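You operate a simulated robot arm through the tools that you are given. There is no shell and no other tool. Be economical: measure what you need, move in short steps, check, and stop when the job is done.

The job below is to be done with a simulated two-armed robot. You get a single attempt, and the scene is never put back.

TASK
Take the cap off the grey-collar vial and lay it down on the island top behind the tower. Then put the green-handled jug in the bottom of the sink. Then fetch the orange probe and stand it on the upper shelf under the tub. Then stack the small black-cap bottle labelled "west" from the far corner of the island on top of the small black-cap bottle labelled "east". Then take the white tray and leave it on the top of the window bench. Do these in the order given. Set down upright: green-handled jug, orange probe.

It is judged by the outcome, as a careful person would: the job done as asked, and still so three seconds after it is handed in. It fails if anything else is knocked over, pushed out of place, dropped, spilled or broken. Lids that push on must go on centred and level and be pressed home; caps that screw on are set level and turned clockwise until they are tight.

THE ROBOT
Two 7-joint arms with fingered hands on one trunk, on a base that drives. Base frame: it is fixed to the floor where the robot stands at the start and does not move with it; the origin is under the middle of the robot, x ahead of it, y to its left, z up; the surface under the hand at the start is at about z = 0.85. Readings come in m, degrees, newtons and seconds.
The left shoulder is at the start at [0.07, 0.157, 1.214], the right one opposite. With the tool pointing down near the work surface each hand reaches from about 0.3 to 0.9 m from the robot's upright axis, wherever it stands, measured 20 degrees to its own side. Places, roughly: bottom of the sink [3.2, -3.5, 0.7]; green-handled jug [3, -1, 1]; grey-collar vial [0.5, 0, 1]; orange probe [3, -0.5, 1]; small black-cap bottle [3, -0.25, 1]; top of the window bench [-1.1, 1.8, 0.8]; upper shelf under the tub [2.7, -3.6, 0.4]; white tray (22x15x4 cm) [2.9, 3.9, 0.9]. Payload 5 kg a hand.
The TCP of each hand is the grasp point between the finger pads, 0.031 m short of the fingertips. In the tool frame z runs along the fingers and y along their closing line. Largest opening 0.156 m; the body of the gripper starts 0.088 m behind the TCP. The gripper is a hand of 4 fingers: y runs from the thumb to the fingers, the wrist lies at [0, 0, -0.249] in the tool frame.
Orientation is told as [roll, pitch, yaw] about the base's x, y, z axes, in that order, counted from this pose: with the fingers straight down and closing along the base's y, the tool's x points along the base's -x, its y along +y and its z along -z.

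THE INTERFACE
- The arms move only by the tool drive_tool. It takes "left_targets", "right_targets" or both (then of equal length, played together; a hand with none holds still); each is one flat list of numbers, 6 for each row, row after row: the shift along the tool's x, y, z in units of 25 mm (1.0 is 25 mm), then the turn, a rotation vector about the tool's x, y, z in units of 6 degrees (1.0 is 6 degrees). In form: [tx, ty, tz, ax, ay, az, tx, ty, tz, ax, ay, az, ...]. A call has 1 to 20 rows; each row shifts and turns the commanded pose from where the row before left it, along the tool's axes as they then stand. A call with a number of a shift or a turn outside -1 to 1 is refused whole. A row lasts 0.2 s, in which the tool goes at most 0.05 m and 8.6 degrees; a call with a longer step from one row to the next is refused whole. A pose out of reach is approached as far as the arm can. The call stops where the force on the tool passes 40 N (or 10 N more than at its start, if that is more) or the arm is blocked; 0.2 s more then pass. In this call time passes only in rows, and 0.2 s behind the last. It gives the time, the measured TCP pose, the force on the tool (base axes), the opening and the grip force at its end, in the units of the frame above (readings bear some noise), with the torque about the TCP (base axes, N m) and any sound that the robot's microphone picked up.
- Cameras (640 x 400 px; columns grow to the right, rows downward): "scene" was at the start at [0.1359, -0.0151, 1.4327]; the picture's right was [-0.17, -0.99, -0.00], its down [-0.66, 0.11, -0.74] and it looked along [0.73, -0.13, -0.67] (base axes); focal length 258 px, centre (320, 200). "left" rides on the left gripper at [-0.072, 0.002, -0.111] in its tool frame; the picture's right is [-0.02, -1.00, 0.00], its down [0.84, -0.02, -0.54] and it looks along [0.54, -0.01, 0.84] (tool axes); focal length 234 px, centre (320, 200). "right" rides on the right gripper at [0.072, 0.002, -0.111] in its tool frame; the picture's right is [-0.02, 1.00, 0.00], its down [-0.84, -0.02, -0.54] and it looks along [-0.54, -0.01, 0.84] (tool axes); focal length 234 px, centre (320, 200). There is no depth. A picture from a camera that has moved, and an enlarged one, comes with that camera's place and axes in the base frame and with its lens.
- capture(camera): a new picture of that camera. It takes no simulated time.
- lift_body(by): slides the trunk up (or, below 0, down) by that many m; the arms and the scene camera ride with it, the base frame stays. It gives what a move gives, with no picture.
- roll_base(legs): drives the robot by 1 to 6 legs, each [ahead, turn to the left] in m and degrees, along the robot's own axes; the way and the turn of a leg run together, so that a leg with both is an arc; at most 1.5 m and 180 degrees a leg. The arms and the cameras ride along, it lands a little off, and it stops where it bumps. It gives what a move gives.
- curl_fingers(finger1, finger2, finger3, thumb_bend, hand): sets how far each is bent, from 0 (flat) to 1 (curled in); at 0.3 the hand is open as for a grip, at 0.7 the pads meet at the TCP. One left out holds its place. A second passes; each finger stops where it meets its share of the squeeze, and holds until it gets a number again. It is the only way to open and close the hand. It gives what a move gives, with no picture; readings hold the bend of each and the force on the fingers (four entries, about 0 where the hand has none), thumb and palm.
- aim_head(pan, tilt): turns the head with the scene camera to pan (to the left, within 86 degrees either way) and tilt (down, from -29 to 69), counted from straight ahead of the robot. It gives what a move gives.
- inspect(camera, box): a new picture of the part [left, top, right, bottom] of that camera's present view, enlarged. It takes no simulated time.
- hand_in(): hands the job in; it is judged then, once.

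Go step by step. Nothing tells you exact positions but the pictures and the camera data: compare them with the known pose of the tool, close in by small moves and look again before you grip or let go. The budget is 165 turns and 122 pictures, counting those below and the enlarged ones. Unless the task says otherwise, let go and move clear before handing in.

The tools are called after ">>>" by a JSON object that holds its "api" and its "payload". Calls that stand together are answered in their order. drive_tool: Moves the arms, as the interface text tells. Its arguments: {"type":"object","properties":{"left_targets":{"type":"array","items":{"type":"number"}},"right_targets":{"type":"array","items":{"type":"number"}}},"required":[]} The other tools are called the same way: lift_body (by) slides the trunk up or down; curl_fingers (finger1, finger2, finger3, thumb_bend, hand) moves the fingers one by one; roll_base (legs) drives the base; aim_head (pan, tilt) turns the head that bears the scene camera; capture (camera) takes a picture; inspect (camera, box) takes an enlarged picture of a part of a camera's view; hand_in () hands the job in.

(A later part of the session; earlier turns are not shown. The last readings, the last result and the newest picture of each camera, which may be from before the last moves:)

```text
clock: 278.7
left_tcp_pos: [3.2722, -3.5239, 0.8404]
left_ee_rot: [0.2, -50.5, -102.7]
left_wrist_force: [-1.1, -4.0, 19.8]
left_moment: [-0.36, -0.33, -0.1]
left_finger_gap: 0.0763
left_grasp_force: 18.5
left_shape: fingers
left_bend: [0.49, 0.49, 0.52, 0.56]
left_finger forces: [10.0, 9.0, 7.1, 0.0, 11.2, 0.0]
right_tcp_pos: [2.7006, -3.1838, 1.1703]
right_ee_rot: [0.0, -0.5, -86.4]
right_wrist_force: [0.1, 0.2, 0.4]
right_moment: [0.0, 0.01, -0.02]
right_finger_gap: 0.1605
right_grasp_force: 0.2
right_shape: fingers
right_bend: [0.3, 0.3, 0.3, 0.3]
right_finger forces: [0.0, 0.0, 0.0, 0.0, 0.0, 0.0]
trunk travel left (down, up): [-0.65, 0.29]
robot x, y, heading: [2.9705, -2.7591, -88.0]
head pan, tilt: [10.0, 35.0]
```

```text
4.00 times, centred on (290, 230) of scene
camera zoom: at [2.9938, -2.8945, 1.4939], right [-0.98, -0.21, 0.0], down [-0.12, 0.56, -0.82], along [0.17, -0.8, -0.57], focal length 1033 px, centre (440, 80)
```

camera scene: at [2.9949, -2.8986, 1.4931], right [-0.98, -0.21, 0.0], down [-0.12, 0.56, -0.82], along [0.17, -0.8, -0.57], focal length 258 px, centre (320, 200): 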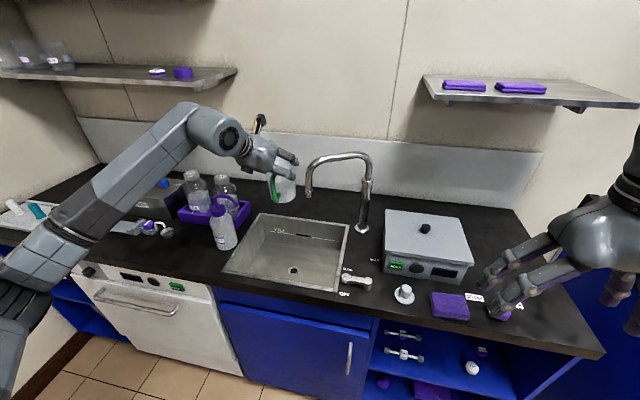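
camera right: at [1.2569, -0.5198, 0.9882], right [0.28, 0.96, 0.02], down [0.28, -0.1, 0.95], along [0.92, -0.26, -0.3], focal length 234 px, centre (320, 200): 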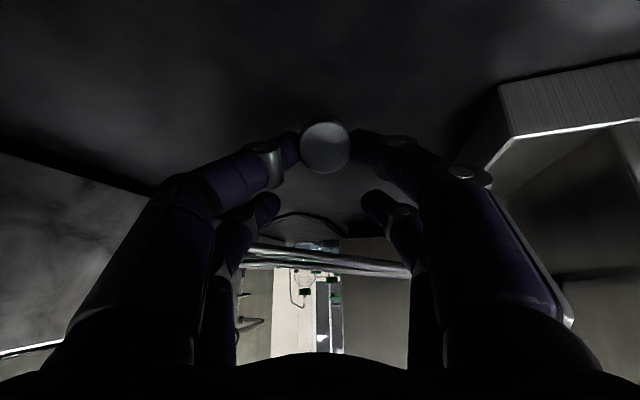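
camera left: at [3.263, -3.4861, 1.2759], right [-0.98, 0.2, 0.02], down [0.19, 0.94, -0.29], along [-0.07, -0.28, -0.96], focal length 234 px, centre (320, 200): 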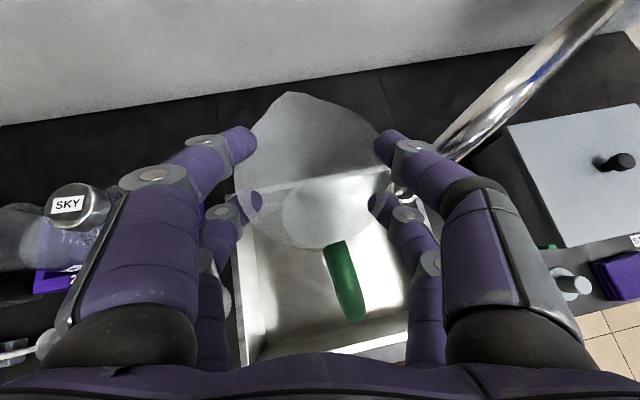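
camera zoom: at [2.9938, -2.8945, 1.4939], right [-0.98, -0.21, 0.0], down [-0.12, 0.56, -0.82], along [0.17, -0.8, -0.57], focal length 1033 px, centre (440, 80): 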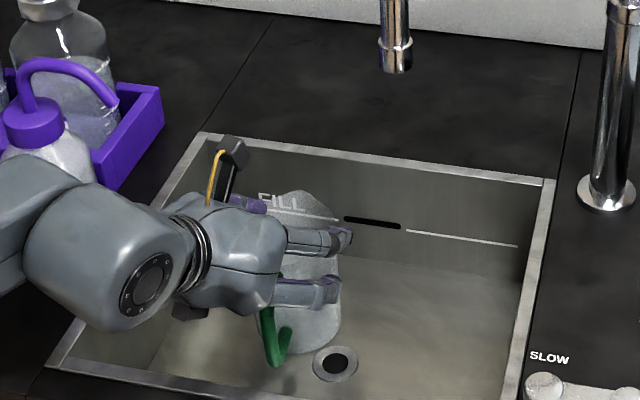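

The jug is on the sink bottom (20 N contact). Ease off slightly and release.

>>> {"api": "drive_tool", "payload": {"left_targets": [-0.15, 0, -0.13, 0, 0, 0]}}

>>> {"api": "curl_fingers", "payload": {"hand": "left", "finger1": 0.4, "finger2": 0.4, "finger3": 0.4, "thumb_bend": 0.4}}

>>> {"api": "drive_tool", "payload": {"left_targets": [0, 0, -0.5, 0, 0, 0, 0, 0, -1, 0, 0, 0, 0, 0, -1, 0, 0, 0, 0, 0, -1, 0, 0, 0, 0, 0, -1, 0, 0, 0, -0.5, 0, -0.9, 0, 0, 0, -0.766, 0, -0.643, 0, 0, 0, -0.766, 0, -0.643, 0, 0, 0, -0.766, 0, -0.643, 0, 0, 0, -0.766, 0, -0.643, 0, 0, 0, -0.766, 0, -0.643, 0, 0, 0, -0.766, 0, -0.643, 0, 0, 0, -0.766, 0, -0.643, 0, 0, 0]}}

>>> {"api": "capture", "payload": {"camera": "scene"}}

```text
clock: 279.1
left_tcp_pos: [3.2726, -3.5228, 0.8407]
left_ee_rot: [0.1, -50.1, -102.7]
left_wrist_force: [-1.4, -5.2, 17.2]
left_moment: [-0.47, -0.18, -0.07]
left_finger_gap: 0.0759
left_grasp_force: 17.8
left_shape: fingers
left_bend: [0.49, 0.49, 0.52, 0.56]
left_finger forces: [9.6, 8.2, 6.4, 0.1, 10.8, 0.0]
right_tcp_pos: [2.702, -3.1847, 1.1702]
right_ee_rot: [0.0, -0.5, -86.4]
right_wrist_force: [-1.2, 0.0, 0.8]
right_moment: [-0.03, 0.0, -0.04]
right_finger_gap: 0.1603
right_grasp_force: 0.0
right_shape: fingers
right_bend: [0.3, 0.3, 0.3, 0.3]
right_finger forces: [0.0, 0.1, 0.1, 0.1, 0.0, 0.1]
trunk travel left (down, up): [-0.65, 0.29]
robot x, y, heading: [2.9705, -2.7617, -87.8]
head pan, tilt: [10.0, 35.0]
```

```text
clock: 280.1
left_tcp_pos: [3.2737, -3.5229, 0.8396]
left_ee_rot: [0.1, -49.7, -102.6]
left_wrist_force: [-0.1, -0.4, -0.1]
left_moment: [0.02, 0.0, 0.01]
left_finger_gap: 0.1202
left_grasp_force: 0.1
left_shape: fingers
left_bend: [0.4, 0.4, 0.4, 0.4]
left_finger forces: [0.1, 0.0, 0.0, 0.0, 0.0, 0.1]
right_tcp_pos: [2.7033, -3.1855, 1.1686]
right_ee_rot: [0.1, -0.4, -86.3]
right_wrist_force: [0.0, 0.0, -0.2]
right_moment: [0.02, 0.02, 0.01]
right_finger_gap: 0.1603
right_grasp_force: 0.0
right_shape: fingers
right_bend: [0.3, 0.3, 0.3, 0.3]
right_finger forces: [0.1, 0.0, 0.0, 0.0, 0.1, 0.0]
trunk travel left (down, up): [-0.65, 0.29]
robot x, y, heading: [2.9737, -2.7616, -87.8]
head pan, tilt: [10.0, 35.0]
```

```text
clock: 282.9
left_tcp_pos: [3.294, -3.4309, 1.1098]
left_ee_rot: [0.1, -49.8, -102.7]
left_wrist_force: [0.3, 0.0, -0.4]
left_moment: [-0.02, 0.0, 0.01]
left_finger_gap: 0.1204
left_grasp_force: 0.1
left_shape: fingers
left_bend: [0.4, 0.4, 0.4, 0.4]
left_finger forces: [0.0, 0.0, 0.0, 0.0, 0.0, 0.0]
right_tcp_pos: [2.7028, -3.1858, 1.1684]
right_ee_rot: [0.0, -0.4, -86.3]
right_wrist_force: [1.0, -0.3, 0.4]
right_moment: [0.01, 0.04, -0.03]
right_finger_gap: 0.1602
right_grasp_force: 0.0
right_shape: fingers
right_bend: [0.3, 0.3, 0.3, 0.3]
right_finger forces: [0.0, 0.0, 0.1, 0.0, 0.0, 0.0]
trunk travel left (down, up): [-0.65, 0.29]
robot x, y, heading: [2.9734, -2.762, -88.0]
head pan, tilt: [10.0, 35.0]
```

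```text
25 pictures are left
camera scene: at [2.9951, -2.8968, 1.4933], right [-0.98, -0.21, 0.0], down [-0.12, 0.56, -0.82], along [0.17, -0.8, -0.57], focal length 258 px, centre (320, 200)
```

scene: 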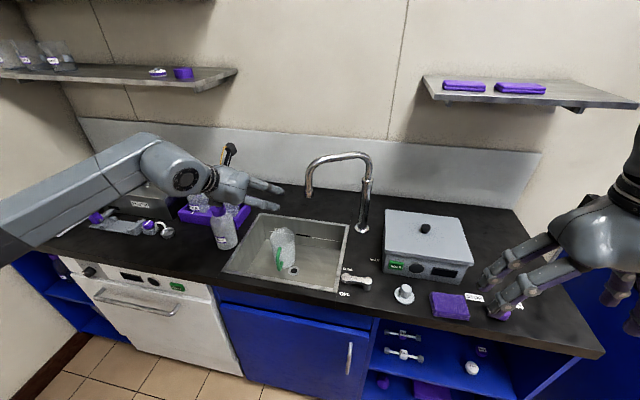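

The jug stands upright in the sink. Next the orange probe: I back off, level the left hand, and drive to the end aisle with arms straight ahead so that the elbows stay narrow.

>>> {"api": "roll_base", "payload": {"legs": [[-0.35, 0], [0, 118]]}}

>>> {"api": "drive_tool", "payload": {"left_targets": [0, 0, -0.5, 0, 1, 0, 0, 0, -0.5, 0, 1, 0, 0, 0, -0.5, 0, 1, 0, 0, 0, -0.5, 0, 1, 0, 0, 0, -0.5, 0, 1, 0, 0, 0, 0, 0, 1, 0, 0, 0, 0, 0, 1, 0, 0, 0, 0, 0, 1, 0, 0, 0, 0, 0, 0.3, 0]}}

>>> {"api": "roll_base", "payload": {"legs": [[0.87, 0], [0, 60]]}}

```text
clock: 290.1
left_tcp_pos: [3.3839, -1.8043, 1.1101]
left_ee_rot: [0.1, -49.8, 16.8]
left_wrist_force: [0.0, 0.4, 0.0]
left_moment: [0.03, 0.0, -0.01]
left_finger_gap: 0.1205
left_grasp_force: 0.0
left_shape: fingers
left_bend: [0.4, 0.4, 0.4, 0.4]
left_finger forces: [0.0, 0.0, 0.1, 0.0, 0.0, 0.1]
right_tcp_pos: [3.4613, -2.4386, 1.17]
right_ee_rot: [0.0, -0.3, 33.0]
right_wrist_force: [1.1, 0.0, 0.7]
right_moment: [0.02, -0.02, -0.01]
right_finger_gap: 0.1605
right_grasp_force: 0.2
right_shape: fingers
right_bend: [0.3, 0.3, 0.3, 0.3]
right_finger forces: [0.0, 0.0, 0.0, 0.0, 0.1, 0.1]
trunk travel left (down, up): [-0.65, 0.29]
robot x, y, heading: [2.9589, -2.4123, 31.5]
head pan, tilt: [10.0, 35.0]
```

```text
clock: 292.1
left_tcp_pos: [3.3485, -1.8155, 1.1579]
left_ee_rot: [0.1, 0.1, 16.9]
left_wrist_force: [-0.2, 1.0, -0.4]
left_moment: [-0.04, -0.03, 0.03]
left_finger_gap: 0.1204
left_grasp_force: 0.0
left_shape: fingers
left_bend: [0.4, 0.4, 0.4, 0.4]
left_finger forces: [0.0, 0.0, 0.0, 0.0, 0.0, 0.1]
right_tcp_pos: [3.4605, -2.4389, 1.1692]
right_ee_rot: [0.0, -0.4, 32.9]
right_wrist_force: [-0.2, 0.0, -0.3]
right_moment: [0.01, -0.01, 0.02]
right_finger_gap: 0.16
right_grasp_force: 0.0
right_shape: fingers
right_bend: [0.3, 0.3, 0.3, 0.3]
right_finger forces: [0.1, 0.1, 0.0, 0.0, 0.1, 0.1]
trunk travel left (down, up): [-0.65, 0.29]
robot x, y, heading: [2.9601, -2.4122, 31.2]
head pan, tilt: [10.0, 35.0]
```

```text
clock: 299.4
left_tcp_pos: [3.3982, -1.3148, 1.1589]
left_ee_rot: [0.1, 0.0, 76.0]
left_wrist_force: [0.2, 0.0, 0.0]
left_moment: [-0.03, 0.0, 0.01]
left_finger_gap: 0.1204
left_grasp_force: 0.1
left_shape: fingers
left_bend: [0.4, 0.4, 0.4, 0.4]
left_finger forces: [0.1, 0.0, 0.1, 0.0, 0.1, 0.0]
right_tcp_pos: [3.9917, -1.5382, 1.1693]
right_ee_rot: [0.0, -0.5, 92.2]
right_wrist_force: [0.1, 0.1, -0.3]
right_moment: [0.0, 0.02, 0.0]
right_finger_gap: 0.16
right_grasp_force: 0.0
right_shape: fingers
right_bend: [0.3, 0.3, 0.3, 0.3]
right_finger forces: [0.0, 0.1, 0.0, 0.1, 0.1, 0.0]
trunk travel left (down, up): [-0.65, 0.29]
robot x, y, heading: [3.7125, -1.957, 90.8]
head pan, tilt: [10.0, 35.0]
```

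>>> {"api": "drive_tool", "payload": {"left_targets": [-0.4875, -0.322, 0, 0, 0, 0, -0.4875, -0.322, 0, 0, 0, 0, -0.4875, -0.322, 0, 0, 0, 0, -0.4875, -0.322, 0, 0, 0, 0, -0.4875, -0.322, 0, 0, 0, 0, -0.4875, -0.322, 0, 0, 0, 0, -0.4875, -0.322, 0, 0, 0, 0, -0.4875, -0.322, 0, 0, 0, 0, -0.4875, -0.322, 0, 0, 0, 0, -0.4875, -0.322, 0, 0, 0, 0, -0.4875, -0.322, 0, 0, 0, 0, -0.4875, -0.322, 0, 0, 0, 0, -0.4875, -0.322, 0, 0, 0, 0, -0.4875, -0.322, 0, 0, 0, 0, -0.4875, -0.322, 0, 0, 0, 0, -0.4875, -0.322, 0, 0, 0, 0], "right_targets": [-0.963, 0.35, 0, 0, 0, 0, -0.963, 0.35, 0, 0, 0, 0, -0.963, 0.35, 0, 0, 0, 0, -0.963, 0.35, 0, 0, 0, 0, -0.963, 0.35, 0, 0, 0, 0, -0.963, 0.35, 0, 0, 0, 0, -0.963, 0.35, 0, 0, 0, 0, -0.963, 0.35, 0, 0, 0, 0, -0.963, 0.35, 0, 0, 0, 0, -0.963, 0.35, 0, 0, 0, 0, -0.963, 0.35, 0, 0, 0, 0, -0.963, 0.35, 0, 0, 0, 0, -0.963, 0.35, 0, 0, 0, 0, -0.963, 0.35, 0, 0, 0, 0, -0.963, 0.35, 0, 0, 0, 0, -0.963, 0.35, 0, 0, 0, 0]}}

>>> {"api": "roll_base", "payload": {"legs": [[0, -8], [1.2, 0]]}}

```text
clock: 302.8
left_tcp_pos: [3.57, -1.1566, 1.1564]
left_ee_rot: [0.0, 0.0, 76.0]
left_wrist_force: [0.0, -0.3, -0.5]
left_moment: [-0.03, -0.04, 0.0]
left_finger_gap: 0.1205
left_grasp_force: 0.0
left_shape: fingers
left_bend: [0.4, 0.4, 0.4, 0.4]
left_finger forces: [0.0, 0.1, 0.0, 0.0, 0.0, 0.0]
right_tcp_pos: [3.8355, -1.1555, 1.1715]
right_ee_rot: [-0.1, -0.3, 92.2]
right_wrist_force: [-0.6, -0.5, -1.2]
right_moment: [-0.02, -0.01, 0.0]
right_finger_gap: 0.1601
right_grasp_force: 0.1
right_shape: fingers
right_bend: [0.3, 0.3, 0.3, 0.3]
right_finger forces: [0.1, 0.1, 0.0, 0.0, 0.1, 0.0]
trunk travel left (down, up): [-0.65, 0.29]
robot x, y, heading: [3.7108, -1.9545, 90.6]
head pan, tilt: [10.0, 35.0]
```

```text
clock: 309.5
left_tcp_pos: [3.824, 0.0401, 1.1565]
left_ee_rot: [-0.1, -0.2, 68.6]
left_wrist_force: [-0.1, -0.2, 0.5]
left_moment: [0.02, -0.01, -0.01]
left_finger_gap: 0.1207
left_grasp_force: 0.0
left_shape: fingers
left_bend: [0.4, 0.4, 0.4, 0.4]
left_finger forces: [0.0, 0.0, 0.0, 0.0, 0.1, 0.1]
right_tcp_pos: [4.086, 0.0065, 1.1716]
right_ee_rot: [-0.1, -0.5, 84.6]
right_wrist_force: [-0.3, 0.8, 0.2]
right_moment: [-0.04, 0.0, 0.04]
right_finger_gap: 0.1603
right_grasp_force: 0.0
right_shape: fingers
right_bend: [0.3, 0.3, 0.3, 0.3]
right_finger forces: [0.0, 0.0, 0.0, 0.0, 0.0, 0.0]
trunk travel left (down, up): [-0.65, 0.29]
robot x, y, heading: [3.8571, -0.7724, 83.1]
head pan, tilt: [10.0, 35.0]
```

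Passed the narrow part. I go on to y≈-0.35 and turn towards the probe.

>>> {"api": "roll_base", "payload": {"legs": [[0, 7], [0.38, 0], [0, 65]]}}

>>> {"api": "aim_head", "payload": {"pan": 15, "tilt": 45}}

>>> {"api": "capture", "payload": {"camera": "scene"}}

```text
clock: 315.3
left_tcp_pos: [3.0761, -0.1825, 1.1574]
left_ee_rot: [0.0, -0.1, 141.0]
left_wrist_force: [-0.3, 0.7, 0.2]
left_moment: [0.03, -0.01, 0.0]
left_finger_gap: 0.1208
left_grasp_force: 0.0
left_shape: fingers
left_bend: [0.4, 0.4, 0.4, 0.4]
left_finger forces: [0.0, 0.0, 0.0, 0.0, 0.0, 0.0]
right_tcp_pos: [3.187, 0.058, 1.1708]
right_ee_rot: [0.0, -0.4, 157.2]
right_wrist_force: [0.3, -0.4, -0.1]
right_moment: [0.01, -0.01, 0.0]
right_finger_gap: 0.1604
right_grasp_force: 0.0
right_shape: fingers
right_bend: [0.3, 0.3, 0.3, 0.3]
right_finger forces: [0.1, 0.1, 0.0, 0.0, 0.0, 0.1]
trunk travel left (down, up): [-0.65, 0.29]
robot x, y, heading: [3.8623, -0.3905, 155.8]
head pan, tilt: [10.0, 35.0]
```

```text
clock: 316.0
left_tcp_pos: [3.0757, -0.182, 1.1575]
left_ee_rot: [-0.1, -0.2, 141.0]
left_wrist_force: [-0.7, 1.0, -0.3]
left_moment: [0.02, 0.01, -0.01]
left_finger_gap: 0.1206
left_grasp_force: 0.0
left_shape: fingers
left_bend: [0.4, 0.4, 0.4, 0.4]
left_finger forces: [0.1, 0.0, 0.0, 0.0, 0.0, 0.1]
right_tcp_pos: [3.1868, 0.0583, 1.1713]
right_ee_rot: [-0.1, -0.3, 157.2]
right_wrist_force: [-1.1, -0.6, 0.1]
right_moment: [0.0, -0.02, -0.01]
right_finger_gap: 0.1602
right_grasp_force: 0.0
right_shape: fingers
right_bend: [0.3, 0.3, 0.3, 0.3]
right_finger forces: [0.0, 0.0, 0.1, 0.0, 0.1, 0.0]
trunk travel left (down, up): [-0.65, 0.29]
robot x, y, heading: [3.8588, -0.3913, 156.0]
head pan, tilt: [15.0, 45.0]
```

```text
24 pictures are left
camera scene: at [3.7378, -0.3593, 1.4785], right [0.16, 0.99, 0.0], down [0.7, -0.11, -0.71], along [-0.7, 0.12, -0.71], focal length 258 px, centre (320, 200)
```

scene: 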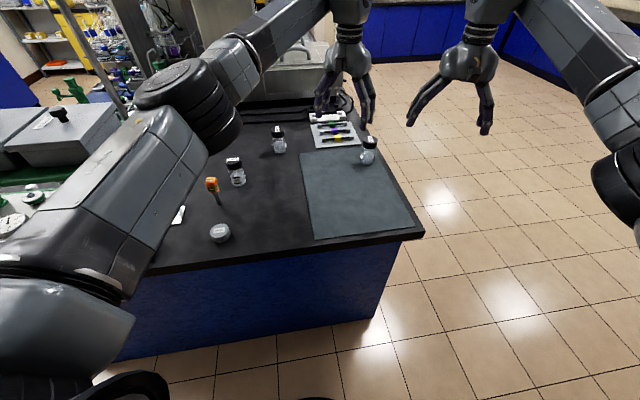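

Good view. Zoom on probe and bottles.

>>> {"api": "inspect", "payload": {"camera": "scene", "box": [180, 110, 400, 250]}}

```text
2.86 times, centred on (290, 180) of scene
camera zoom: at [3.7378, -0.3593, 1.4785], right [0.16, 0.99, 0.0], down [0.7, -0.11, -0.71], along [-0.7, 0.12, -0.71], focal length 738 px, centre (406, 257)
```

zoom: 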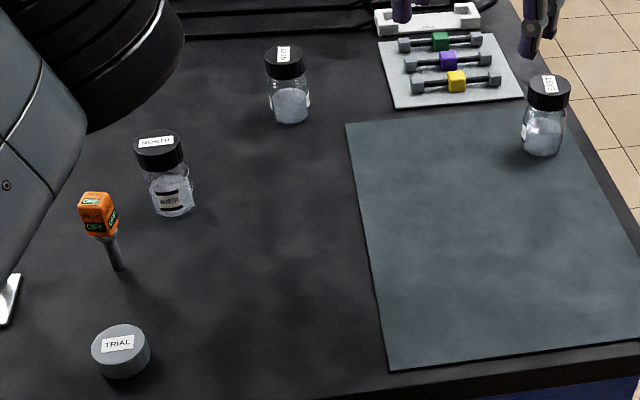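

Probe at (3.085, -0.592), head centre z≈0.94; "west" at (2.797, -0.374), "east" at (2.932, -0.028). I back the base a little, turn the left hand to horizontal, pointing west, and bring it behind the probe.

>>> {"api": "roll_base", "payload": {"legs": [[-0.15, 0]]}}

>>> {"api": "curl_fingers", "payload": {"hand": "left", "finger1": 0.3, "thumb_bend": 0.3, "finger2": 0.5, "finger3": 0.5}}

>>> {"api": "drive_tool", "payload": {"left_targets": [0, 0, 0, 0, 0, -0.93, 0, 0, 0, 0, 0, -0.93, 0, 0, 0, 0, 0, -0.93, 0, 0, 0, 0, 0, -0.93, 0, 0, 0, 0, 0, -0.93, 0, 0, 0, 0, 0, -0.93, 0, 0, 0, 0, 0, -0.93, 0, 0, 0, 0, -0.97, 0, 0, 0, 0, 0, -0.97, 0, 0, 0, 0, 0, -0.97, 0, 0, 0, 0, 0, -0.97, 0, 0, 0, 0, 0, -0.97, 0, 0, 0, 0, 0, -0.97, 0, 0, 0, 0, 0, -0.97, 0, 0, 0, 0, 0, -0.97, 0, 0, 0, 0, 0, -0.97, 0, 0, 0, 0, 0, -0.97, 0, 0, 0, 0, 0, -0.97, 0, 0, 0, 0, 0, -0.97, 0]}}

>>> {"api": "drive_tool", "payload": {"left_targets": [0.39, 0.997, 0.157, 0, 0, 0, 0.39, 0.997, 0.157, 0, 0, 0, 0.39, 0.997, 0.157, 0, 0, 0, 0.39, 0.997, 0.157, 0, 0, 0, 0.39, 0.997, 0.157, 0, 0, 0, 0.39, 0.997, 0.157, 0, 0, 0, 0.39, 0.997, 0.157, 0, 0, 0, 0.39, 0.997, 0.157, 0, 0, 0, 0.39, 0.997, 0.157, 0, 0, 0, 0.39, 0.997, 0.157, 0, 0, 0, 0.39, 0.997, 0.157, 0, 0, 0]}}

>>> {"api": "capture", "payload": {"camera": "left"}}

```text
clock: 317.4
left_tcp_pos: [3.214, -0.2472, 1.1586]
left_ee_rot: [0.2, -0.2, 141.1]
left_wrist_force: [-0.2, 0.0, 0.9]
left_moment: [0.03, 0.0, 0.03]
left_finger_gap: 0.1207
left_grasp_force: 0.0
left_shape: fingers
left_bend: [0.4, 0.4, 0.4, 0.4]
left_finger forces: [0.0, 0.0, 0.0, 0.1, 0.1, 0.0]
right_tcp_pos: [3.3232, -0.0068, 1.173]
right_ee_rot: [0.0, -0.5, 157.4]
right_wrist_force: [-0.2, 0.2, -0.8]
right_moment: [0.06, 0.05, 0.02]
right_finger_gap: 0.16
right_grasp_force: 0.1
right_shape: fingers
right_bend: [0.3, 0.3, 0.3, 0.3]
right_finger forces: [0.0, 0.1, 0.1, 0.0, 0.1, 0.1]
trunk travel left (down, up): [-0.65, 0.29]
robot x, y, heading: [3.9997, -0.4563, 155.5]
head pan, tilt: [15.0, 45.0]
```

```text
clock: 318.4
left_tcp_pos: [3.2118, -0.2461, 1.1557]
left_ee_rot: [0.0, 0.1, 141.1]
left_wrist_force: [0.4, 0.0, -0.5]
left_moment: [-0.02, 0.0, 0.0]
left_finger_gap: 0.1594
left_grasp_force: 0.1
left_shape: fingers
left_bend: [0.3, 0.5, 0.5, 0.3]
left_finger forces: [0.0, 0.0, 0.0, 0.1, 0.0, 0.0]
right_tcp_pos: [3.3217, -0.0055, 1.171]
right_ee_rot: [0.1, -0.2, 157.3]
right_wrist_force: [-0.3, -0.2, -0.7]
right_moment: [-0.02, -0.02, -0.01]
right_finger_gap: 0.1604
right_grasp_force: 0.0
right_shape: fingers
right_bend: [0.3, 0.3, 0.3, 0.3]
right_finger forces: [0.0, 0.1, 0.0, 0.0, 0.0, 0.0]
trunk travel left (down, up): [-0.65, 0.29]
robot x, y, heading: [3.9993, -0.4519, 155.8]
head pan, tilt: [15.0, 45.0]
```

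```text
clock: 322.4
left_tcp_pos: [3.2114, -0.2464, 1.158]
left_ee_rot: [-0.3, -70.0, -179.6]
left_wrist_force: [0.5, 0.2, 0.6]
left_moment: [-0.01, 0.02, 0.01]
left_finger_gap: 0.1596
left_grasp_force: 0.0
left_shape: fingers
left_bend: [0.3, 0.5, 0.5, 0.3]
left_finger forces: [0.0, 0.1, 0.1, 0.0, 0.0, 0.1]
right_tcp_pos: [3.3229, -0.0049, 1.1712]
right_ee_rot: [0.1, -0.4, 157.2]
right_wrist_force: [0.2, 0.5, 0.4]
right_moment: [-0.01, 0.04, 0.0]
right_finger_gap: 0.1604
right_grasp_force: 0.1
right_shape: fingers
right_bend: [0.3, 0.3, 0.3, 0.3]
right_finger forces: [0.1, 0.1, 0.1, 0.1, 0.0, 0.0]
trunk travel left (down, up): [-0.65, 0.29]
robot x, y, heading: [3.9969, -0.4556, 155.6]
head pan, tilt: [15.0, 45.0]
```

```text
clock: 324.8
left_tcp_pos: [3.2095, -0.5202, 1.0413]
left_ee_rot: [-0.2, -69.9, -179.6]
left_wrist_force: [0.9, -0.1, -1.0]
left_moment: [-0.01, 0.11, -0.08]
left_finger_gap: 0.1599
left_grasp_force: 0.1
left_shape: fingers
left_bend: [0.3, 0.5, 0.5, 0.3]
left_finger forces: [0.0, 0.1, 0.0, 0.0, 0.0, 0.0]
right_tcp_pos: [3.3221, -0.0066, 1.1725]
right_ee_rot: [0.0, -0.4, 157.3]
right_wrist_force: [-0.8, 0.7, -0.4]
right_moment: [0.0, 0.04, -0.02]
right_finger_gap: 0.1602
right_grasp_force: 0.1
right_shape: fingers
right_bend: [0.3, 0.3, 0.3, 0.3]
right_finger forces: [0.1, 0.1, 0.0, 0.1, 0.0, 0.0]
trunk travel left (down, up): [-0.65, 0.29]
robot x, y, heading: [3.9982, -0.4576, 155.6]
head pan, tilt: [15.0, 45.0]
```

```text
22 pictures are left
camera left: at [3.289, -0.5212, 1.1465], right [-0.01, 1.0, 0.02], down [0.8, 0.02, -0.6], along [-0.6, 0.01, -0.8], focal length 234 px, centre (320, 200)
```

left: 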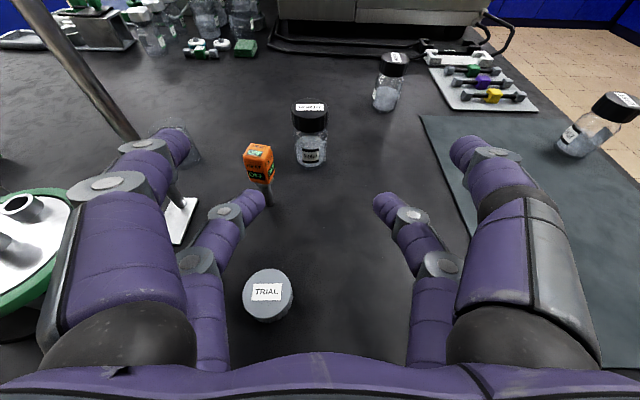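

I narrow the upper pair (a pole is near), shift sideways onto the probe's line and advance most of the way.

>>> {"api": "curl_fingers", "payload": {"hand": "left", "finger1": 0.43, "thumb_bend": 0.43}}

>>> {"api": "drive_tool", "payload": {"left_targets": [0.31, 0.77, 0.24, 0, 0, 0, 0.31, 0.77, 0.24, 0, 0, 0, 0.31, 0.77, 0.24, 0, 0, 0, 0.31, 0.77, 0.24, 0, 0, 0, 0, 0, 0.9, 0, 0, 0, 0, 0, 0.9, 0, 0, 0, 0, 0, 0.9, 0, 0, 0, 0, 0, 0.9, 0, 0, 0]}}

>>> {"api": "capture", "payload": {"camera": "left"}}

```text
clock: 325.8
left_tcp_pos: [3.2099, -0.5191, 1.0394]
left_ee_rot: [-0.1, -70.0, -179.8]
left_wrist_force: [0.9, 0.7, 0.0]
left_moment: [0.0, -0.01, 0.01]
left_finger_gap: 0.1099
left_grasp_force: 0.1
left_shape: fingers
left_bend: [0.43, 0.5, 0.5, 0.43]
left_finger forces: [0.0, 0.1, 0.1, 0.0, 0.0, 0.0]
right_tcp_pos: [3.3213, -0.0053, 1.1721]
right_ee_rot: [-0.1, -0.4, 157.4]
right_wrist_force: [0.6, 0.4, 1.1]
right_moment: [-0.01, 0.0, -0.04]
right_finger_gap: 0.1602
right_grasp_force: 0.1
right_shape: fingers
right_bend: [0.3, 0.3, 0.3, 0.3]
right_finger forces: [0.1, 0.0, 0.1, 0.0, 0.1, 0.0]
trunk travel left (down, up): [-0.65, 0.29]
robot x, y, heading: [3.9961, -0.4524, 155.8]
head pan, tilt: [15.0, 45.0]
```

```text
clock: 327.6
left_tcp_pos: [3.1382, -0.5761, 1.0234]
left_ee_rot: [0.0, -69.3, -179.9]
left_wrist_force: [0.6, 0.4, 0.0]
left_moment: [0.01, 0.01, 0.02]
left_finger_gap: 0.1092
left_grasp_force: 0.2
left_shape: fingers
left_bend: [0.43, 0.5, 0.5, 0.43]
left_finger forces: [0.0, 0.0, 0.0, 0.0, 0.0, 0.0]
left hand out of reach, approached as far as the arm can: row 2, 3, 4, 5, 8
right_tcp_pos: [3.3222, -0.0049, 1.1718]
right_ee_rot: [0.0, -0.3, 157.4]
right_wrist_force: [0.8, -0.1, 0.5]
right_moment: [0.03, 0.02, 0.01]
right_finger_gap: 0.1602
right_grasp_force: 0.0
right_shape: fingers
right_bend: [0.3, 0.3, 0.3, 0.3]
right_finger forces: [0.0, 0.1, 0.1, 0.0, 0.0, 0.0]
trunk travel left (down, up): [-0.65, 0.29]
robot x, y, heading: [3.9982, -0.4555, 155.7]
head pan, tilt: [15.0, 45.0]
```

```text
21 pictures are left
camera left: at [3.2156, -0.5766, 1.1297], right [-0.01, 1.0, 0.02], down [0.8, 0.02, -0.59], along [-0.59, 0.01, -0.8], focal length 234 px, centre (320, 200)
```

left: 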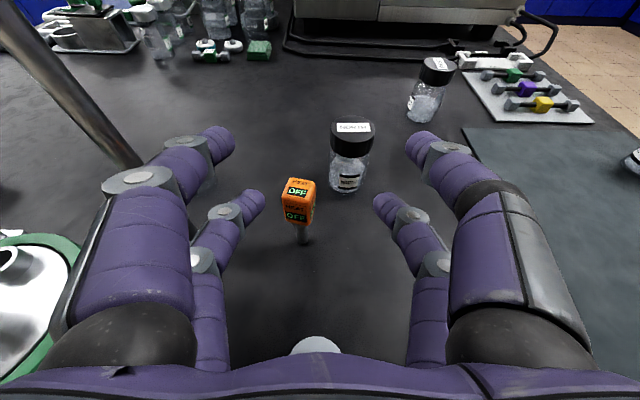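

The arm can't get low enough with this trunk height; I lower the trunk 6 cm, correct sideways and advance.

>>> {"api": "lift_body", "payload": {"by": -0.06}}

>>> {"api": "drive_tool", "payload": {"left_targets": [0, 0.84, 0, 0, 0, 0, -0.3, 0, 0.85, 0, 0, 0]}}

>>> {"api": "capture", "payload": {"camera": "left"}}

```text
clock: 328.6
left_tcp_pos: [3.1372, -0.5754, 0.9646]
left_ee_rot: [0.0, -69.5, -180.0]
left_wrist_force: [0.0, -0.4, 0.0]
left_moment: [0.01, -0.03, -0.01]
left_finger_gap: 0.1097
left_grasp_force: 0.1
left_shape: fingers
left_bend: [0.43, 0.5, 0.5, 0.43]
left_finger forces: [0.0, 0.0, 0.0, 0.0, 0.0, 0.1]
right_tcp_pos: [3.3215, -0.0052, 1.1131]
right_ee_rot: [0.1, -0.4, 157.3]
right_wrist_force: [-0.2, 0.4, -0.9]
right_moment: [0.0, -0.02, -0.01]
right_finger_gap: 0.1602
right_grasp_force: 0.0
right_shape: fingers
right_bend: [0.3, 0.3, 0.3, 0.3]
right_finger forces: [0.1, 0.1, 0.1, 0.1, 0.1, 0.0]
trunk travel left (down, up): [-0.59, 0.35]
robot x, y, heading: [4.0002, -0.4589, 155.9]
head pan, tilt: [15.0, 45.0]
```

```text
clock: 329.2
left_tcp_pos: [3.1182, -0.5856, 0.9629]
left_ee_rot: [0.5, -69.4, 179.8]
left_wrist_force: [-0.5, -0.5, 1.1]
left_moment: [-0.02, -0.03, 0.04]
left_finger_gap: 0.1096
left_grasp_force: 0.0
left_shape: fingers
left_bend: [0.43, 0.5, 0.5, 0.43]
left_finger forces: [0.1, 0.0, 0.1, 0.2, 0.1, 0.1]
left hand out of reach, approached as far as the arm can: row 1
right_tcp_pos: [3.3209, -0.004, 1.1105]
right_ee_rot: [0.1, -0.4, 157.3]
right_wrist_force: [-1.0, 0.3, 0.0]
right_moment: [0.0, -0.03, 0.0]
right_finger_gap: 0.1604
right_grasp_force: 0.0
right_shape: fingers
right_bend: [0.3, 0.3, 0.3, 0.3]
right_finger forces: [0.0, 0.1, 0.1, 0.0, 0.1, 0.1]
trunk travel left (down, up): [-0.59, 0.35]
robot x, y, heading: [3.9968, -0.4548, 155.8]
head pan, tilt: [15.0, 45.0]
```

```text
20 pictures are left
camera left: at [3.1964, -0.5873, 1.0695], right [-0.01, 1.0, 0.02], down [0.81, 0.02, -0.59], along [-0.59, 0.01, -0.81], focal length 234 px, centre (320, 200)
```

left: 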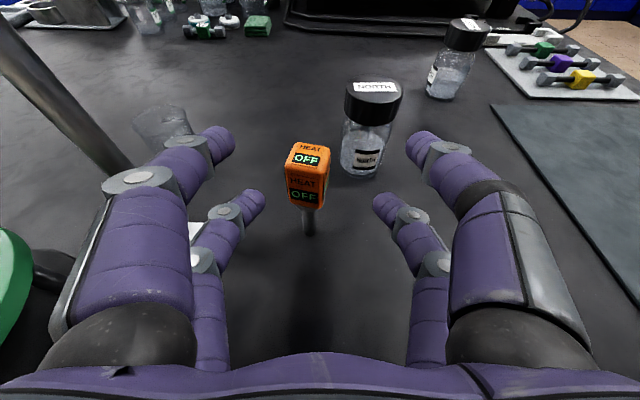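

Nearly there: small forward move, then close the lower pair on the probe's head.

>>> {"api": "drive_tool", "payload": {"left_targets": [-0.18, 0.25, 0.5, 0, 0, 0, -0.18, 0.1, 0.45, 0, 0, 0]}}

>>> {"api": "curl_fingers", "payload": {"hand": "left", "finger2": 0.72, "finger3": 0.72}}

>>> {"api": "capture", "payload": {"camera": "left"}}

```text
clock: 329.8
left_tcp_pos: [3.0919, -0.5968, 0.9666]
left_ee_rot: [0.4, -69.5, 180.0]
left_wrist_force: [0.4, -0.5, 0.1]
left_moment: [-0.03, -0.01, 0.03]
left_finger_gap: 0.1093
left_grasp_force: 0.0
left_shape: fingers
left_bend: [0.43, 0.5, 0.5, 0.43]
left_finger forces: [0.0, 0.0, 0.0, 0.1, 0.0, 0.0]
right_tcp_pos: [3.3221, -0.0045, 1.1101]
right_ee_rot: [-0.1, -0.4, 157.3]
right_wrist_force: [-0.5, 0.2, 0.4]
right_moment: [0.03, -0.01, 0.0]
right_finger_gap: 0.1602
right_grasp_force: 0.1
right_shape: fingers
right_bend: [0.3, 0.3, 0.3, 0.3]
right_finger forces: [0.1, 0.0, 0.0, 0.0, 0.0, 0.0]
trunk travel left (down, up): [-0.59, 0.35]
robot x, y, heading: [3.9963, -0.4581, 155.7]
head pan, tilt: [15.0, 45.0]
```

```text
clock: 330.8
left_tcp_pos: [3.0931, -0.5962, 0.9676]
left_ee_rot: [0.3, -69.4, -180.0]
left_wrist_force: [-0.1, -0.8, 1.3]
left_moment: [0.0, 0.01, -0.02]
left_finger_gap: 0.1097
left_grasp_force: 8.7
left_shape: fingers
left_bend: [0.43, 0.64, 0.63, 0.43]
left_finger forces: [0.0, 8.7, 8.6, 0.0, 0.1, 0.0]
right_tcp_pos: [3.3233, -0.0044, 1.1124]
right_ee_rot: [0.0, -0.4, 157.3]
right_wrist_force: [0.3, -0.1, 0.5]
right_moment: [0.0, -0.02, -0.01]
right_finger_gap: 0.1602
right_grasp_force: 0.0
right_shape: fingers
right_bend: [0.3, 0.3, 0.3, 0.3]
right_finger forces: [0.0, 0.0, 0.1, 0.0, 0.0, 0.0]
trunk travel left (down, up): [-0.59, 0.35]
robot x, y, heading: [3.9953, -0.4525, 155.9]
head pan, tilt: [15.0, 45.0]
```

```text
19 pictures are left
camera left: at [3.1713, -0.5965, 1.0727], right [-0.01, 1.0, 0.02], down [0.8, 0.02, -0.59], along [-0.59, 0.01, -0.8], focal length 234 px, centre (320, 200)
```

left: 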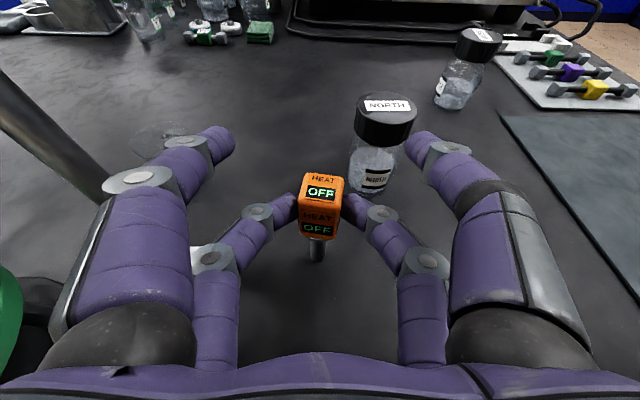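

The probe is gripped. I lift it with the trunk, straighten the arms forward, then turn right (away from the stand) and reverse out of the aisle.

>>> {"api": "lift_body", "payload": {"by": 0.16}}

>>> {"api": "drive_tool", "payload": {"left_targets": [-0.056, -0.9, 0.155, 0, 0, 0, -0.056, -0.9, 0.155, 0, 0, 0, -0.056, -0.9, 0.155, 0, 0, 0, -0.056, -0.9, 0.155, 0, 0, 0, -0.056, -0.9, 0.155, 0, 0, 0, -0.056, -0.9, 0.155, 0, 0, 0, -0.056, -0.9, 0.155, 0, 0, 0, -0.056, -0.9, 0.155, 0, 0, 0, -0.056, -0.9, 0.155, 0, 0, 0, -0.056, -0.9, 0.155, 0, 0, 0, -0.056, -0.9, 0.155, 0, 0, 0, -0.056, -0.9, 0.155, 0, 0, 0, -0.056, -0.9, 0.155, 0, 0, 0, -0.056, -0.9, 0.155, 0, 0, 0, -0.056, -0.9, 0.155, 0, 0, 0, -0.056, -0.9, 0.155, 0, 0, 0], "right_targets": [0, -0.2, 0, 0, 0, 0, 0, -0.2, 0, 0, 0, 0, 0, -0.2, 0, 0, 0, 0, 0, -0.2, 0, 0, 0, 0, 0, -0.2, 0, 0, 0, 0, 0, -0.2, 0, 0, 0, 0, 0, -0.2, 0, 0, 0, 0, 0, -0.2, 0, 0, 0, 0, 0, -0.2, 0, 0, 0, 0, 0, -0.2, 0, 0, 0, 0, 0, -0.2, 0, 0, 0, 0, 0, -0.2, 0, 0, 0, 0, 0, -0.2, 0, 0, 0, 0, 0, -0.2, 0, 0, 0, 0, 0, -0.2, 0, 0, 0, 0, 0, -0.2, 0, 0, 0, 0]}}

>>> {"api": "roll_base", "payload": {"legs": [[0.14, 0], [0, -66]]}}

>>> {"api": "roll_base", "payload": {"legs": [[-0.9, 0]]}}

```text
clock: 332.6
left_tcp_pos: [3.093, -0.596, 1.1245]
left_ee_rot: [0.2, -69.4, -180.0]
left_wrist_force: [-0.1, 0.3, -1.0]
left_moment: [-0.01, -0.04, -0.03]
left_finger_gap: 0.1093
left_grasp_force: 8.8
left_shape: fingers
left_bend: [0.43, 0.64, 0.63, 0.43]
left_finger forces: [0.1, 8.5, 8.6, 0.1, 0.1, 0.0]
right_tcp_pos: [3.3214, -0.0061, 1.2709]
right_ee_rot: [-0.1, -0.3, 157.3]
right_wrist_force: [0.1, 0.3, -0.2]
right_moment: [0.02, -0.01, -0.02]
right_finger_gap: 0.1604
right_grasp_force: 0.1
right_shape: fingers
right_bend: [0.3, 0.3, 0.3, 0.3]
right_finger forces: [0.0, 0.1, 0.1, 0.0, 0.1, 0.0]
trunk travel left (down, up): [-0.75, 0.19]
robot x, y, heading: [3.9975, -0.4504, 155.7]
head pan, tilt: [15.0, 45.0]
```

```text
clock: 336.0
left_tcp_pos: [3.0253, -0.2347, 1.125]
left_ee_rot: [0.4, -69.5, 179.8]
left_wrist_force: [0.0, 0.4, -0.5]
left_moment: [0.02, -0.02, 0.02]
left_finger_gap: 0.1096
left_grasp_force: 8.1
left_shape: fingers
left_bend: [0.43, 0.64, 0.63, 0.43]
left_finger forces: [0.0, 8.5, 8.6, 0.0, 0.0, 0.0]
right_tcp_pos: [3.3532, 0.0709, 1.2709]
right_ee_rot: [-0.1, -0.4, 157.3]
right_wrist_force: [0.3, 1.0, -0.1]
right_moment: [-0.03, 0.04, -0.03]
right_finger_gap: 0.1603
right_grasp_force: 0.1
right_shape: fingers
right_bend: [0.3, 0.3, 0.3, 0.3]
right_finger forces: [0.1, 0.0, 0.1, 0.0, 0.1, 0.0]
trunk travel left (down, up): [-0.75, 0.19]
robot x, y, heading: [3.9955, -0.4577, 155.7]
head pan, tilt: [15.0, 45.0]
```

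```text
clock: 340.3
left_tcp_pos: [3.7008, 0.5868, 1.125]
left_ee_rot: [0.3, -69.5, 112.3]
left_wrist_force: [-0.2, 0.0, -0.7]
left_moment: [0.01, 0.01, -0.02]
left_finger_gap: 0.1094
left_grasp_force: 8.4
left_shape: fingers
left_bend: [0.43, 0.64, 0.63, 0.43]
left_finger forces: [0.0, 8.4, 8.4, 0.0, 0.1, 0.1]
right_tcp_pos: [4.1071, 0.3993, 1.2718]
right_ee_rot: [-0.1, -0.4, 89.6]
right_wrist_force: [-0.3, -0.7, 0.4]
right_moment: [0.0, -0.01, 0.02]
right_finger_gap: 0.1603
right_grasp_force: 0.1
right_shape: fingers
right_bend: [0.3, 0.3, 0.3, 0.3]
right_finger forces: [0.0, 0.0, 0.1, 0.0, 0.0, 0.0]
trunk travel left (down, up): [-0.75, 0.19]
robot x, y, heading: [3.866, -0.3951, 88.1]
head pan, tilt: [15.0, 45.0]
```

```text
clock: 345.1
left_tcp_pos: [3.665, -0.3188, 1.1254]
left_ee_rot: [0.3, -69.4, 112.7]
left_wrist_force: [0.1, -0.1, -0.9]
left_moment: [0.0, 0.02, -0.01]
left_finger_gap: 0.1095
left_grasp_force: 9.0
left_shape: fingers
left_bend: [0.43, 0.64, 0.63, 0.43]
left_finger forces: [0.0, 8.4, 8.5, 0.0, 0.0, 0.1]
right_tcp_pos: [4.0752, -0.5028, 1.2717]
right_ee_rot: [0.0, -0.3, 90.1]
right_wrist_force: [0.4, -0.9, 0.4]
right_moment: [-0.01, 0.01, -0.02]
right_finger_gap: 0.1605
right_grasp_force: 0.0
right_shape: fingers
right_bend: [0.3, 0.3, 0.3, 0.3]
right_finger forces: [0.1, 0.0, 0.0, 0.0, 0.0, 0.1]
trunk travel left (down, up): [-0.75, 0.19]
robot x, y, heading: [3.8414, -1.3032, 88.7]
head pan, tilt: [15.0, 45.0]
```

>>> {"api": "roll_base", "payload": {"legs": [[-1.0, 0], [0, 90], [1.05, 0]]}}

```text
clock: 359.2
left_tcp_pos: [1.8079, -2.5146, 1.1262]
left_ee_rot: [0.2, -69.5, -155.9]
left_wrist_force: [0.0, -0.6, -1.2]
left_moment: [-0.01, -0.04, 0.04]
left_finger_gap: 0.1094
left_grasp_force: 8.5
left_shape: fingers
left_bend: [0.43, 0.64, 0.63, 0.43]
left_finger forces: [0.0, 8.3, 8.4, 0.0, 0.0, 0.0]
right_tcp_pos: [1.9829, -2.1021, 1.2721]
right_ee_rot: [0.0, -0.4, -178.7]
right_wrist_force: [0.4, -0.2, 0.0]
right_moment: [0.0, -0.02, -0.01]
right_finger_gap: 0.1603
right_grasp_force: 0.0
right_shape: fingers
right_bend: [0.3, 0.3, 0.3, 0.3]
right_finger forces: [0.0, 0.0, 0.0, 0.0, 0.0, 0.1]
trunk travel left (down, up): [-0.75, 0.19]
robot x, y, heading: [2.7836, -2.3198, 180.1]
head pan, tilt: [15.0, 45.0]
```

Now I retract and straighten the left hand, drive to in front of the shelf bay and face it.

>>> {"api": "drive_tool", "payload": {"left_targets": [0.36, 0.456, -0.96, 0, 0, 0, 0.36, 0.456, -0.96, 0, 0, 0, 0.36, 0.456, -0.96, 0, 0, 0, 0.36, 0.456, -0.96, 0, 0, 0, 0.36, 0.456, -0.96, 0, 0, 0, 0.36, 0.456, -0.96, 0, 0, 0, 0.36, 0.456, -0.96, 0, 0, 0, 0.36, 0.456, -0.96, 0, 0, 0, 0.36, 0.456, -0.96, 0, 0, 0, 0.36, 0.456, -0.96, 0, 0, 0, 0, 0, 0, 0.75, 0, 0.28, 0, 0, 0, 0.75, 0, 0.28, 0, 0, 0, 0.75, 0, 0.28, 0, 0, 0, 0.75, 0, 0.28, 0, 0, 0, 0.75, 0, 0.28]}}

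>>> {"api": "roll_base", "payload": {"legs": [[0.33, 0], [0, 90]]}}

>>> {"api": "lift_body", "payload": {"by": -0.45}}

>>> {"api": "aim_head", "payload": {"pan": 10, "tilt": 35}}

>>> {"api": "capture", "payload": {"camera": "scene"}}

```text
clock: 362.4
left_tcp_pos: [2.0861, -2.5105, 1.1278]
left_ee_rot: [0.8, -69.0, 179.9]
left_wrist_force: [0.3, -0.4, -0.1]
left_moment: [-0.01, -0.04, 0.03]
left_finger_gap: 0.1095
left_grasp_force: 8.0
left_shape: fingers
left_bend: [0.43, 0.64, 0.63, 0.43]
left_finger forces: [0.1, 7.9, 8.0, 0.0, 0.1, 0.0]
left hand out of reach, approached as far as the arm can: row 15
right_tcp_pos: [1.9828, -2.0995, 1.2714]
right_ee_rot: [0.1, -0.5, -178.6]
right_wrist_force: [0.1, 0.7, -0.3]
right_moment: [-0.06, -0.01, 0.0]
right_finger_gap: 0.1606
right_grasp_force: 0.0
right_shape: fingers
right_bend: [0.3, 0.3, 0.3, 0.3]
right_finger forces: [0.0, 0.0, 0.0, 0.1, 0.0, 0.1]
trunk travel left (down, up): [-0.75, 0.19]
robot x, y, heading: [2.7832, -2.3192, 179.9]
head pan, tilt: [15.0, 45.0]
```

```text
clock: 368.4
left_tcp_pos: [2.6669, -3.0066, 1.1287]
left_ee_rot: [0.5, -68.9, -88.2]
left_wrist_force: [-0.3, 0.1, -0.6]
left_moment: [0.03, -0.03, -0.02]
left_finger_gap: 0.1093
left_grasp_force: 7.7
left_shape: fingers
left_bend: [0.43, 0.64, 0.63, 0.43]
left_finger forces: [0.1, 7.8, 7.8, 0.0, 0.0, 0.0]
right_tcp_pos: [2.2618, -3.1241, 1.2715]
right_ee_rot: [0.0, -0.4, -86.9]
right_wrist_force: [0.9, 0.1, 0.5]
right_moment: [-0.01, 0.0, 0.01]
right_finger_gap: 0.1605
right_grasp_force: 0.0
right_shape: fingers
right_bend: [0.3, 0.3, 0.3, 0.3]
right_finger forces: [0.0, 0.0, 0.0, 0.1, 0.0, 0.0]
trunk travel left (down, up): [-0.75, 0.19]
robot x, y, heading: [2.4513, -2.3191, -88.5]
head pan, tilt: [15.0, 45.0]
```

```text
refused: -0.45 is not a number from -0.4 to 0.4
```

```text
clock: 369.2
left_tcp_pos: [2.6663, -3.0067, 1.1271]
left_ee_rot: [0.4, -68.9, -88.1]
left_wrist_force: [-0.1, 0.7, -0.7]
left_moment: [0.02, -0.01, 0.0]
left_finger_gap: 0.1097
left_grasp_force: 7.8
left_shape: fingers
left_bend: [0.43, 0.64, 0.63, 0.43]
left_finger forces: [0.0, 7.8, 7.8, 0.1, 0.1, 0.0]
right_tcp_pos: [2.2615, -3.1249, 1.2717]
right_ee_rot: [-0.1, -0.4, -87.0]
right_wrist_force: [0.2, 0.5, 0.0]
right_moment: [0.0, 0.01, 0.01]
right_finger_gap: 0.1603
right_grasp_force: 0.0
right_shape: fingers
right_bend: [0.3, 0.3, 0.3, 0.3]
right_finger forces: [0.0, 0.0, 0.0, 0.1, 0.0, 0.0]
trunk travel left (down, up): [-0.75, 0.19]
robot x, y, heading: [2.4547, -2.315, -88.2]
head pan, tilt: [10.0, 35.0]
```

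```text
18 pictures are left
camera scene: at [2.4743, -2.4536, 1.5932], right [-0.98, -0.2, 0.0], down [-0.12, 0.56, -0.82], along [0.16, -0.8, -0.57], focal length 258 px, centre (320, 200)
```

scene: 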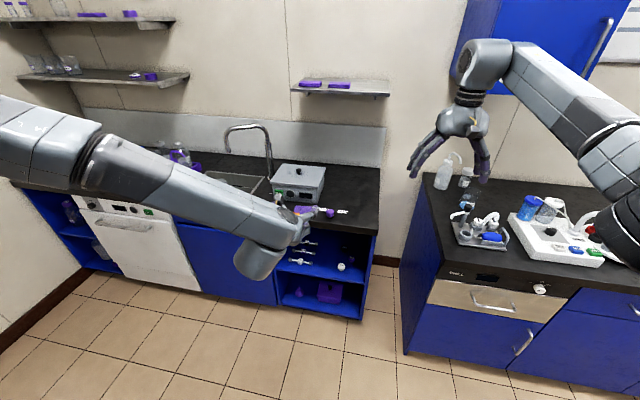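

I retract the right hand, lower the trunk so the probe is just above the upper shelf's height, and look before entering the bay.

>>> {"api": "drive_tool", "payload": {"right_targets": [1, 0, -0.3, 0, 0, 0, 1, 0, -0.3, 0, 0, 0, 1, 0, -0.3, 0, 0, 0, 1, 0, -0.3, 0, 0, 0, 1, 0, -0.3, 0, 0, 0, 1, 0, -0.3, 0, 0, 0, 1, 0, -0.3, 0, 0, 0, 1, 0, -0.3, 0, 0, 0, 1, 0, -0.3, 0, 0, 0, 1, 0, -0.3, 0, 0, 0, 1, 0, -0.3, 0, 0, 0, 1, 0, -0.3, 0, 0, 0, 1, 0, -0.3, 0, 0, 0, 1, 0, -0.3, 0, 0, 0, 1, 0, -0.3, 0, 0, 0, 1, 0, -0.3, 0, 0, 0]}}

>>> {"api": "lift_body", "payload": {"by": -0.4}}

>>> {"api": "lift_body", "payload": {"by": -0.15}}

>>> {"api": "drive_tool", "payload": {"left_targets": [0, -1, 0, 0, 0, 0]}}

>>> {"api": "capture", "payload": {"camera": "left"}}

```text
clock: 372.6
left_tcp_pos: [2.6678, -3.0061, 1.1287]
left_ee_rot: [0.4, -69.0, -88.2]
left_wrist_force: [-0.4, -0.3, -0.4]
left_moment: [-0.01, -0.01, 0.0]
left_finger_gap: 0.1096
left_grasp_force: 8.6
left_shape: fingers
left_bend: [0.43, 0.64, 0.63, 0.43]
left_finger forces: [0.1, 7.8, 7.7, 0.1, 0.1, 0.0]
right_tcp_pos: [2.237, -2.7208, 1.3909]
right_ee_rot: [0.0, -0.4, -87.0]
right_wrist_force: [0.1, 1.1, 0.9]
right_moment: [0.01, 0.02, 0.03]
right_finger_gap: 0.1601
right_grasp_force: 0.0
right_shape: fingers
right_bend: [0.3, 0.3, 0.3, 0.3]
right_finger forces: [0.1, 0.0, 0.1, 0.0, 0.0, 0.0]
trunk travel left (down, up): [-0.75, 0.19]
robot x, y, heading: [2.4526, -2.318, -88.4]
head pan, tilt: [10.0, 35.0]
```

```text
clock: 376.4
left_tcp_pos: [2.6666, -3.0068, 0.7279]
left_ee_rot: [0.5, -69.0, -88.2]
left_wrist_force: [0.2, 0.4, -1.0]
left_moment: [0.0, 0.0, 0.0]
left_finger_gap: 0.1093
left_grasp_force: 8.0
left_shape: fingers
left_bend: [0.43, 0.64, 0.63, 0.43]
left_finger forces: [0.0, 7.8, 7.8, 0.1, 0.0, 0.0]
right_tcp_pos: [2.2369, -2.7224, 0.9904]
right_ee_rot: [0.1, -0.4, -86.8]
right_wrist_force: [-0.2, 0.0, 0.4]
right_moment: [0.02, 0.0, 0.0]
right_finger_gap: 0.1605
right_grasp_force: 0.1
right_shape: fingers
right_bend: [0.3, 0.3, 0.3, 0.3]
right_finger forces: [0.0, 0.0, 0.0, 0.1, 0.0, 0.0]
trunk travel left (down, up): [-0.35, 0.59]
robot x, y, heading: [2.4499, -2.3186, -88.5]
head pan, tilt: [10.0, 35.0]
```

```text
clock: 378.1
left_tcp_pos: [2.6668, -3.0067, 0.5783]
left_ee_rot: [0.5, -69.0, -88.2]
left_wrist_force: [-0.6, 0.4, -1.0]
left_moment: [0.04, 0.02, 0.01]
left_finger_gap: 0.1095
left_grasp_force: 7.3
left_shape: fingers
left_bend: [0.43, 0.64, 0.63, 0.43]
left_finger forces: [0.0, 7.8, 7.8, 0.0, 0.1, 0.1]
right_tcp_pos: [2.2377, -2.7221, 0.8414]
right_ee_rot: [0.0, -0.3, -86.9]
right_wrist_force: [0.0, -0.3, 0.1]
right_moment: [-0.01, 0.01, 0.04]
right_finger_gap: 0.1602
right_grasp_force: 0.1
right_shape: fingers
right_bend: [0.3, 0.3, 0.3, 0.3]
right_finger forces: [0.0, 0.1, 0.0, 0.0, 0.1, 0.0]
trunk travel left (down, up): [-0.2, 0.74]
robot x, y, heading: [2.4504, -2.3112, -88.2]
head pan, tilt: [10.0, 35.0]
```

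```text
clock: 378.6
left_tcp_pos: [2.6426, -3.0071, 0.577]
left_ee_rot: [0.5, -68.9, -88.2]
left_wrist_force: [-0.3, 0.7, -0.4]
left_moment: [0.03, 0.03, 0.02]
left_finger_gap: 0.1094
left_grasp_force: 8.0
left_shape: fingers
left_bend: [0.43, 0.64, 0.63, 0.43]
left_finger forces: [0.0, 7.9, 7.9, 0.0, 0.0, 0.1]
right_tcp_pos: [2.2377, -2.7217, 0.8401]
right_ee_rot: [0.0, -0.3, -86.9]
right_wrist_force: [0.5, 0.8, -0.6]
right_moment: [-0.03, 0.01, -0.04]
right_finger_gap: 0.1604
right_grasp_force: 0.0
right_shape: fingers
right_bend: [0.3, 0.3, 0.3, 0.3]
right_finger forces: [0.1, 0.0, 0.0, 0.0, 0.1, 0.0]
trunk travel left (down, up): [-0.2, 0.74]
robot x, y, heading: [2.4518, -2.3197, -88.3]
head pan, tilt: [10.0, 35.0]
```

```text
17 pictures are left
camera left: at [2.6402, -2.929, 0.684], right [-1.0, -0.05, 0.02], down [-0.05, 0.81, -0.59], along [0.01, -0.59, -0.81], focal length 234 px, centre (320, 200)
```

left: 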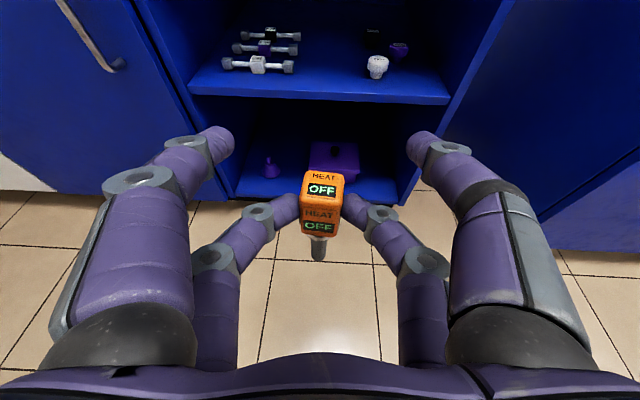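

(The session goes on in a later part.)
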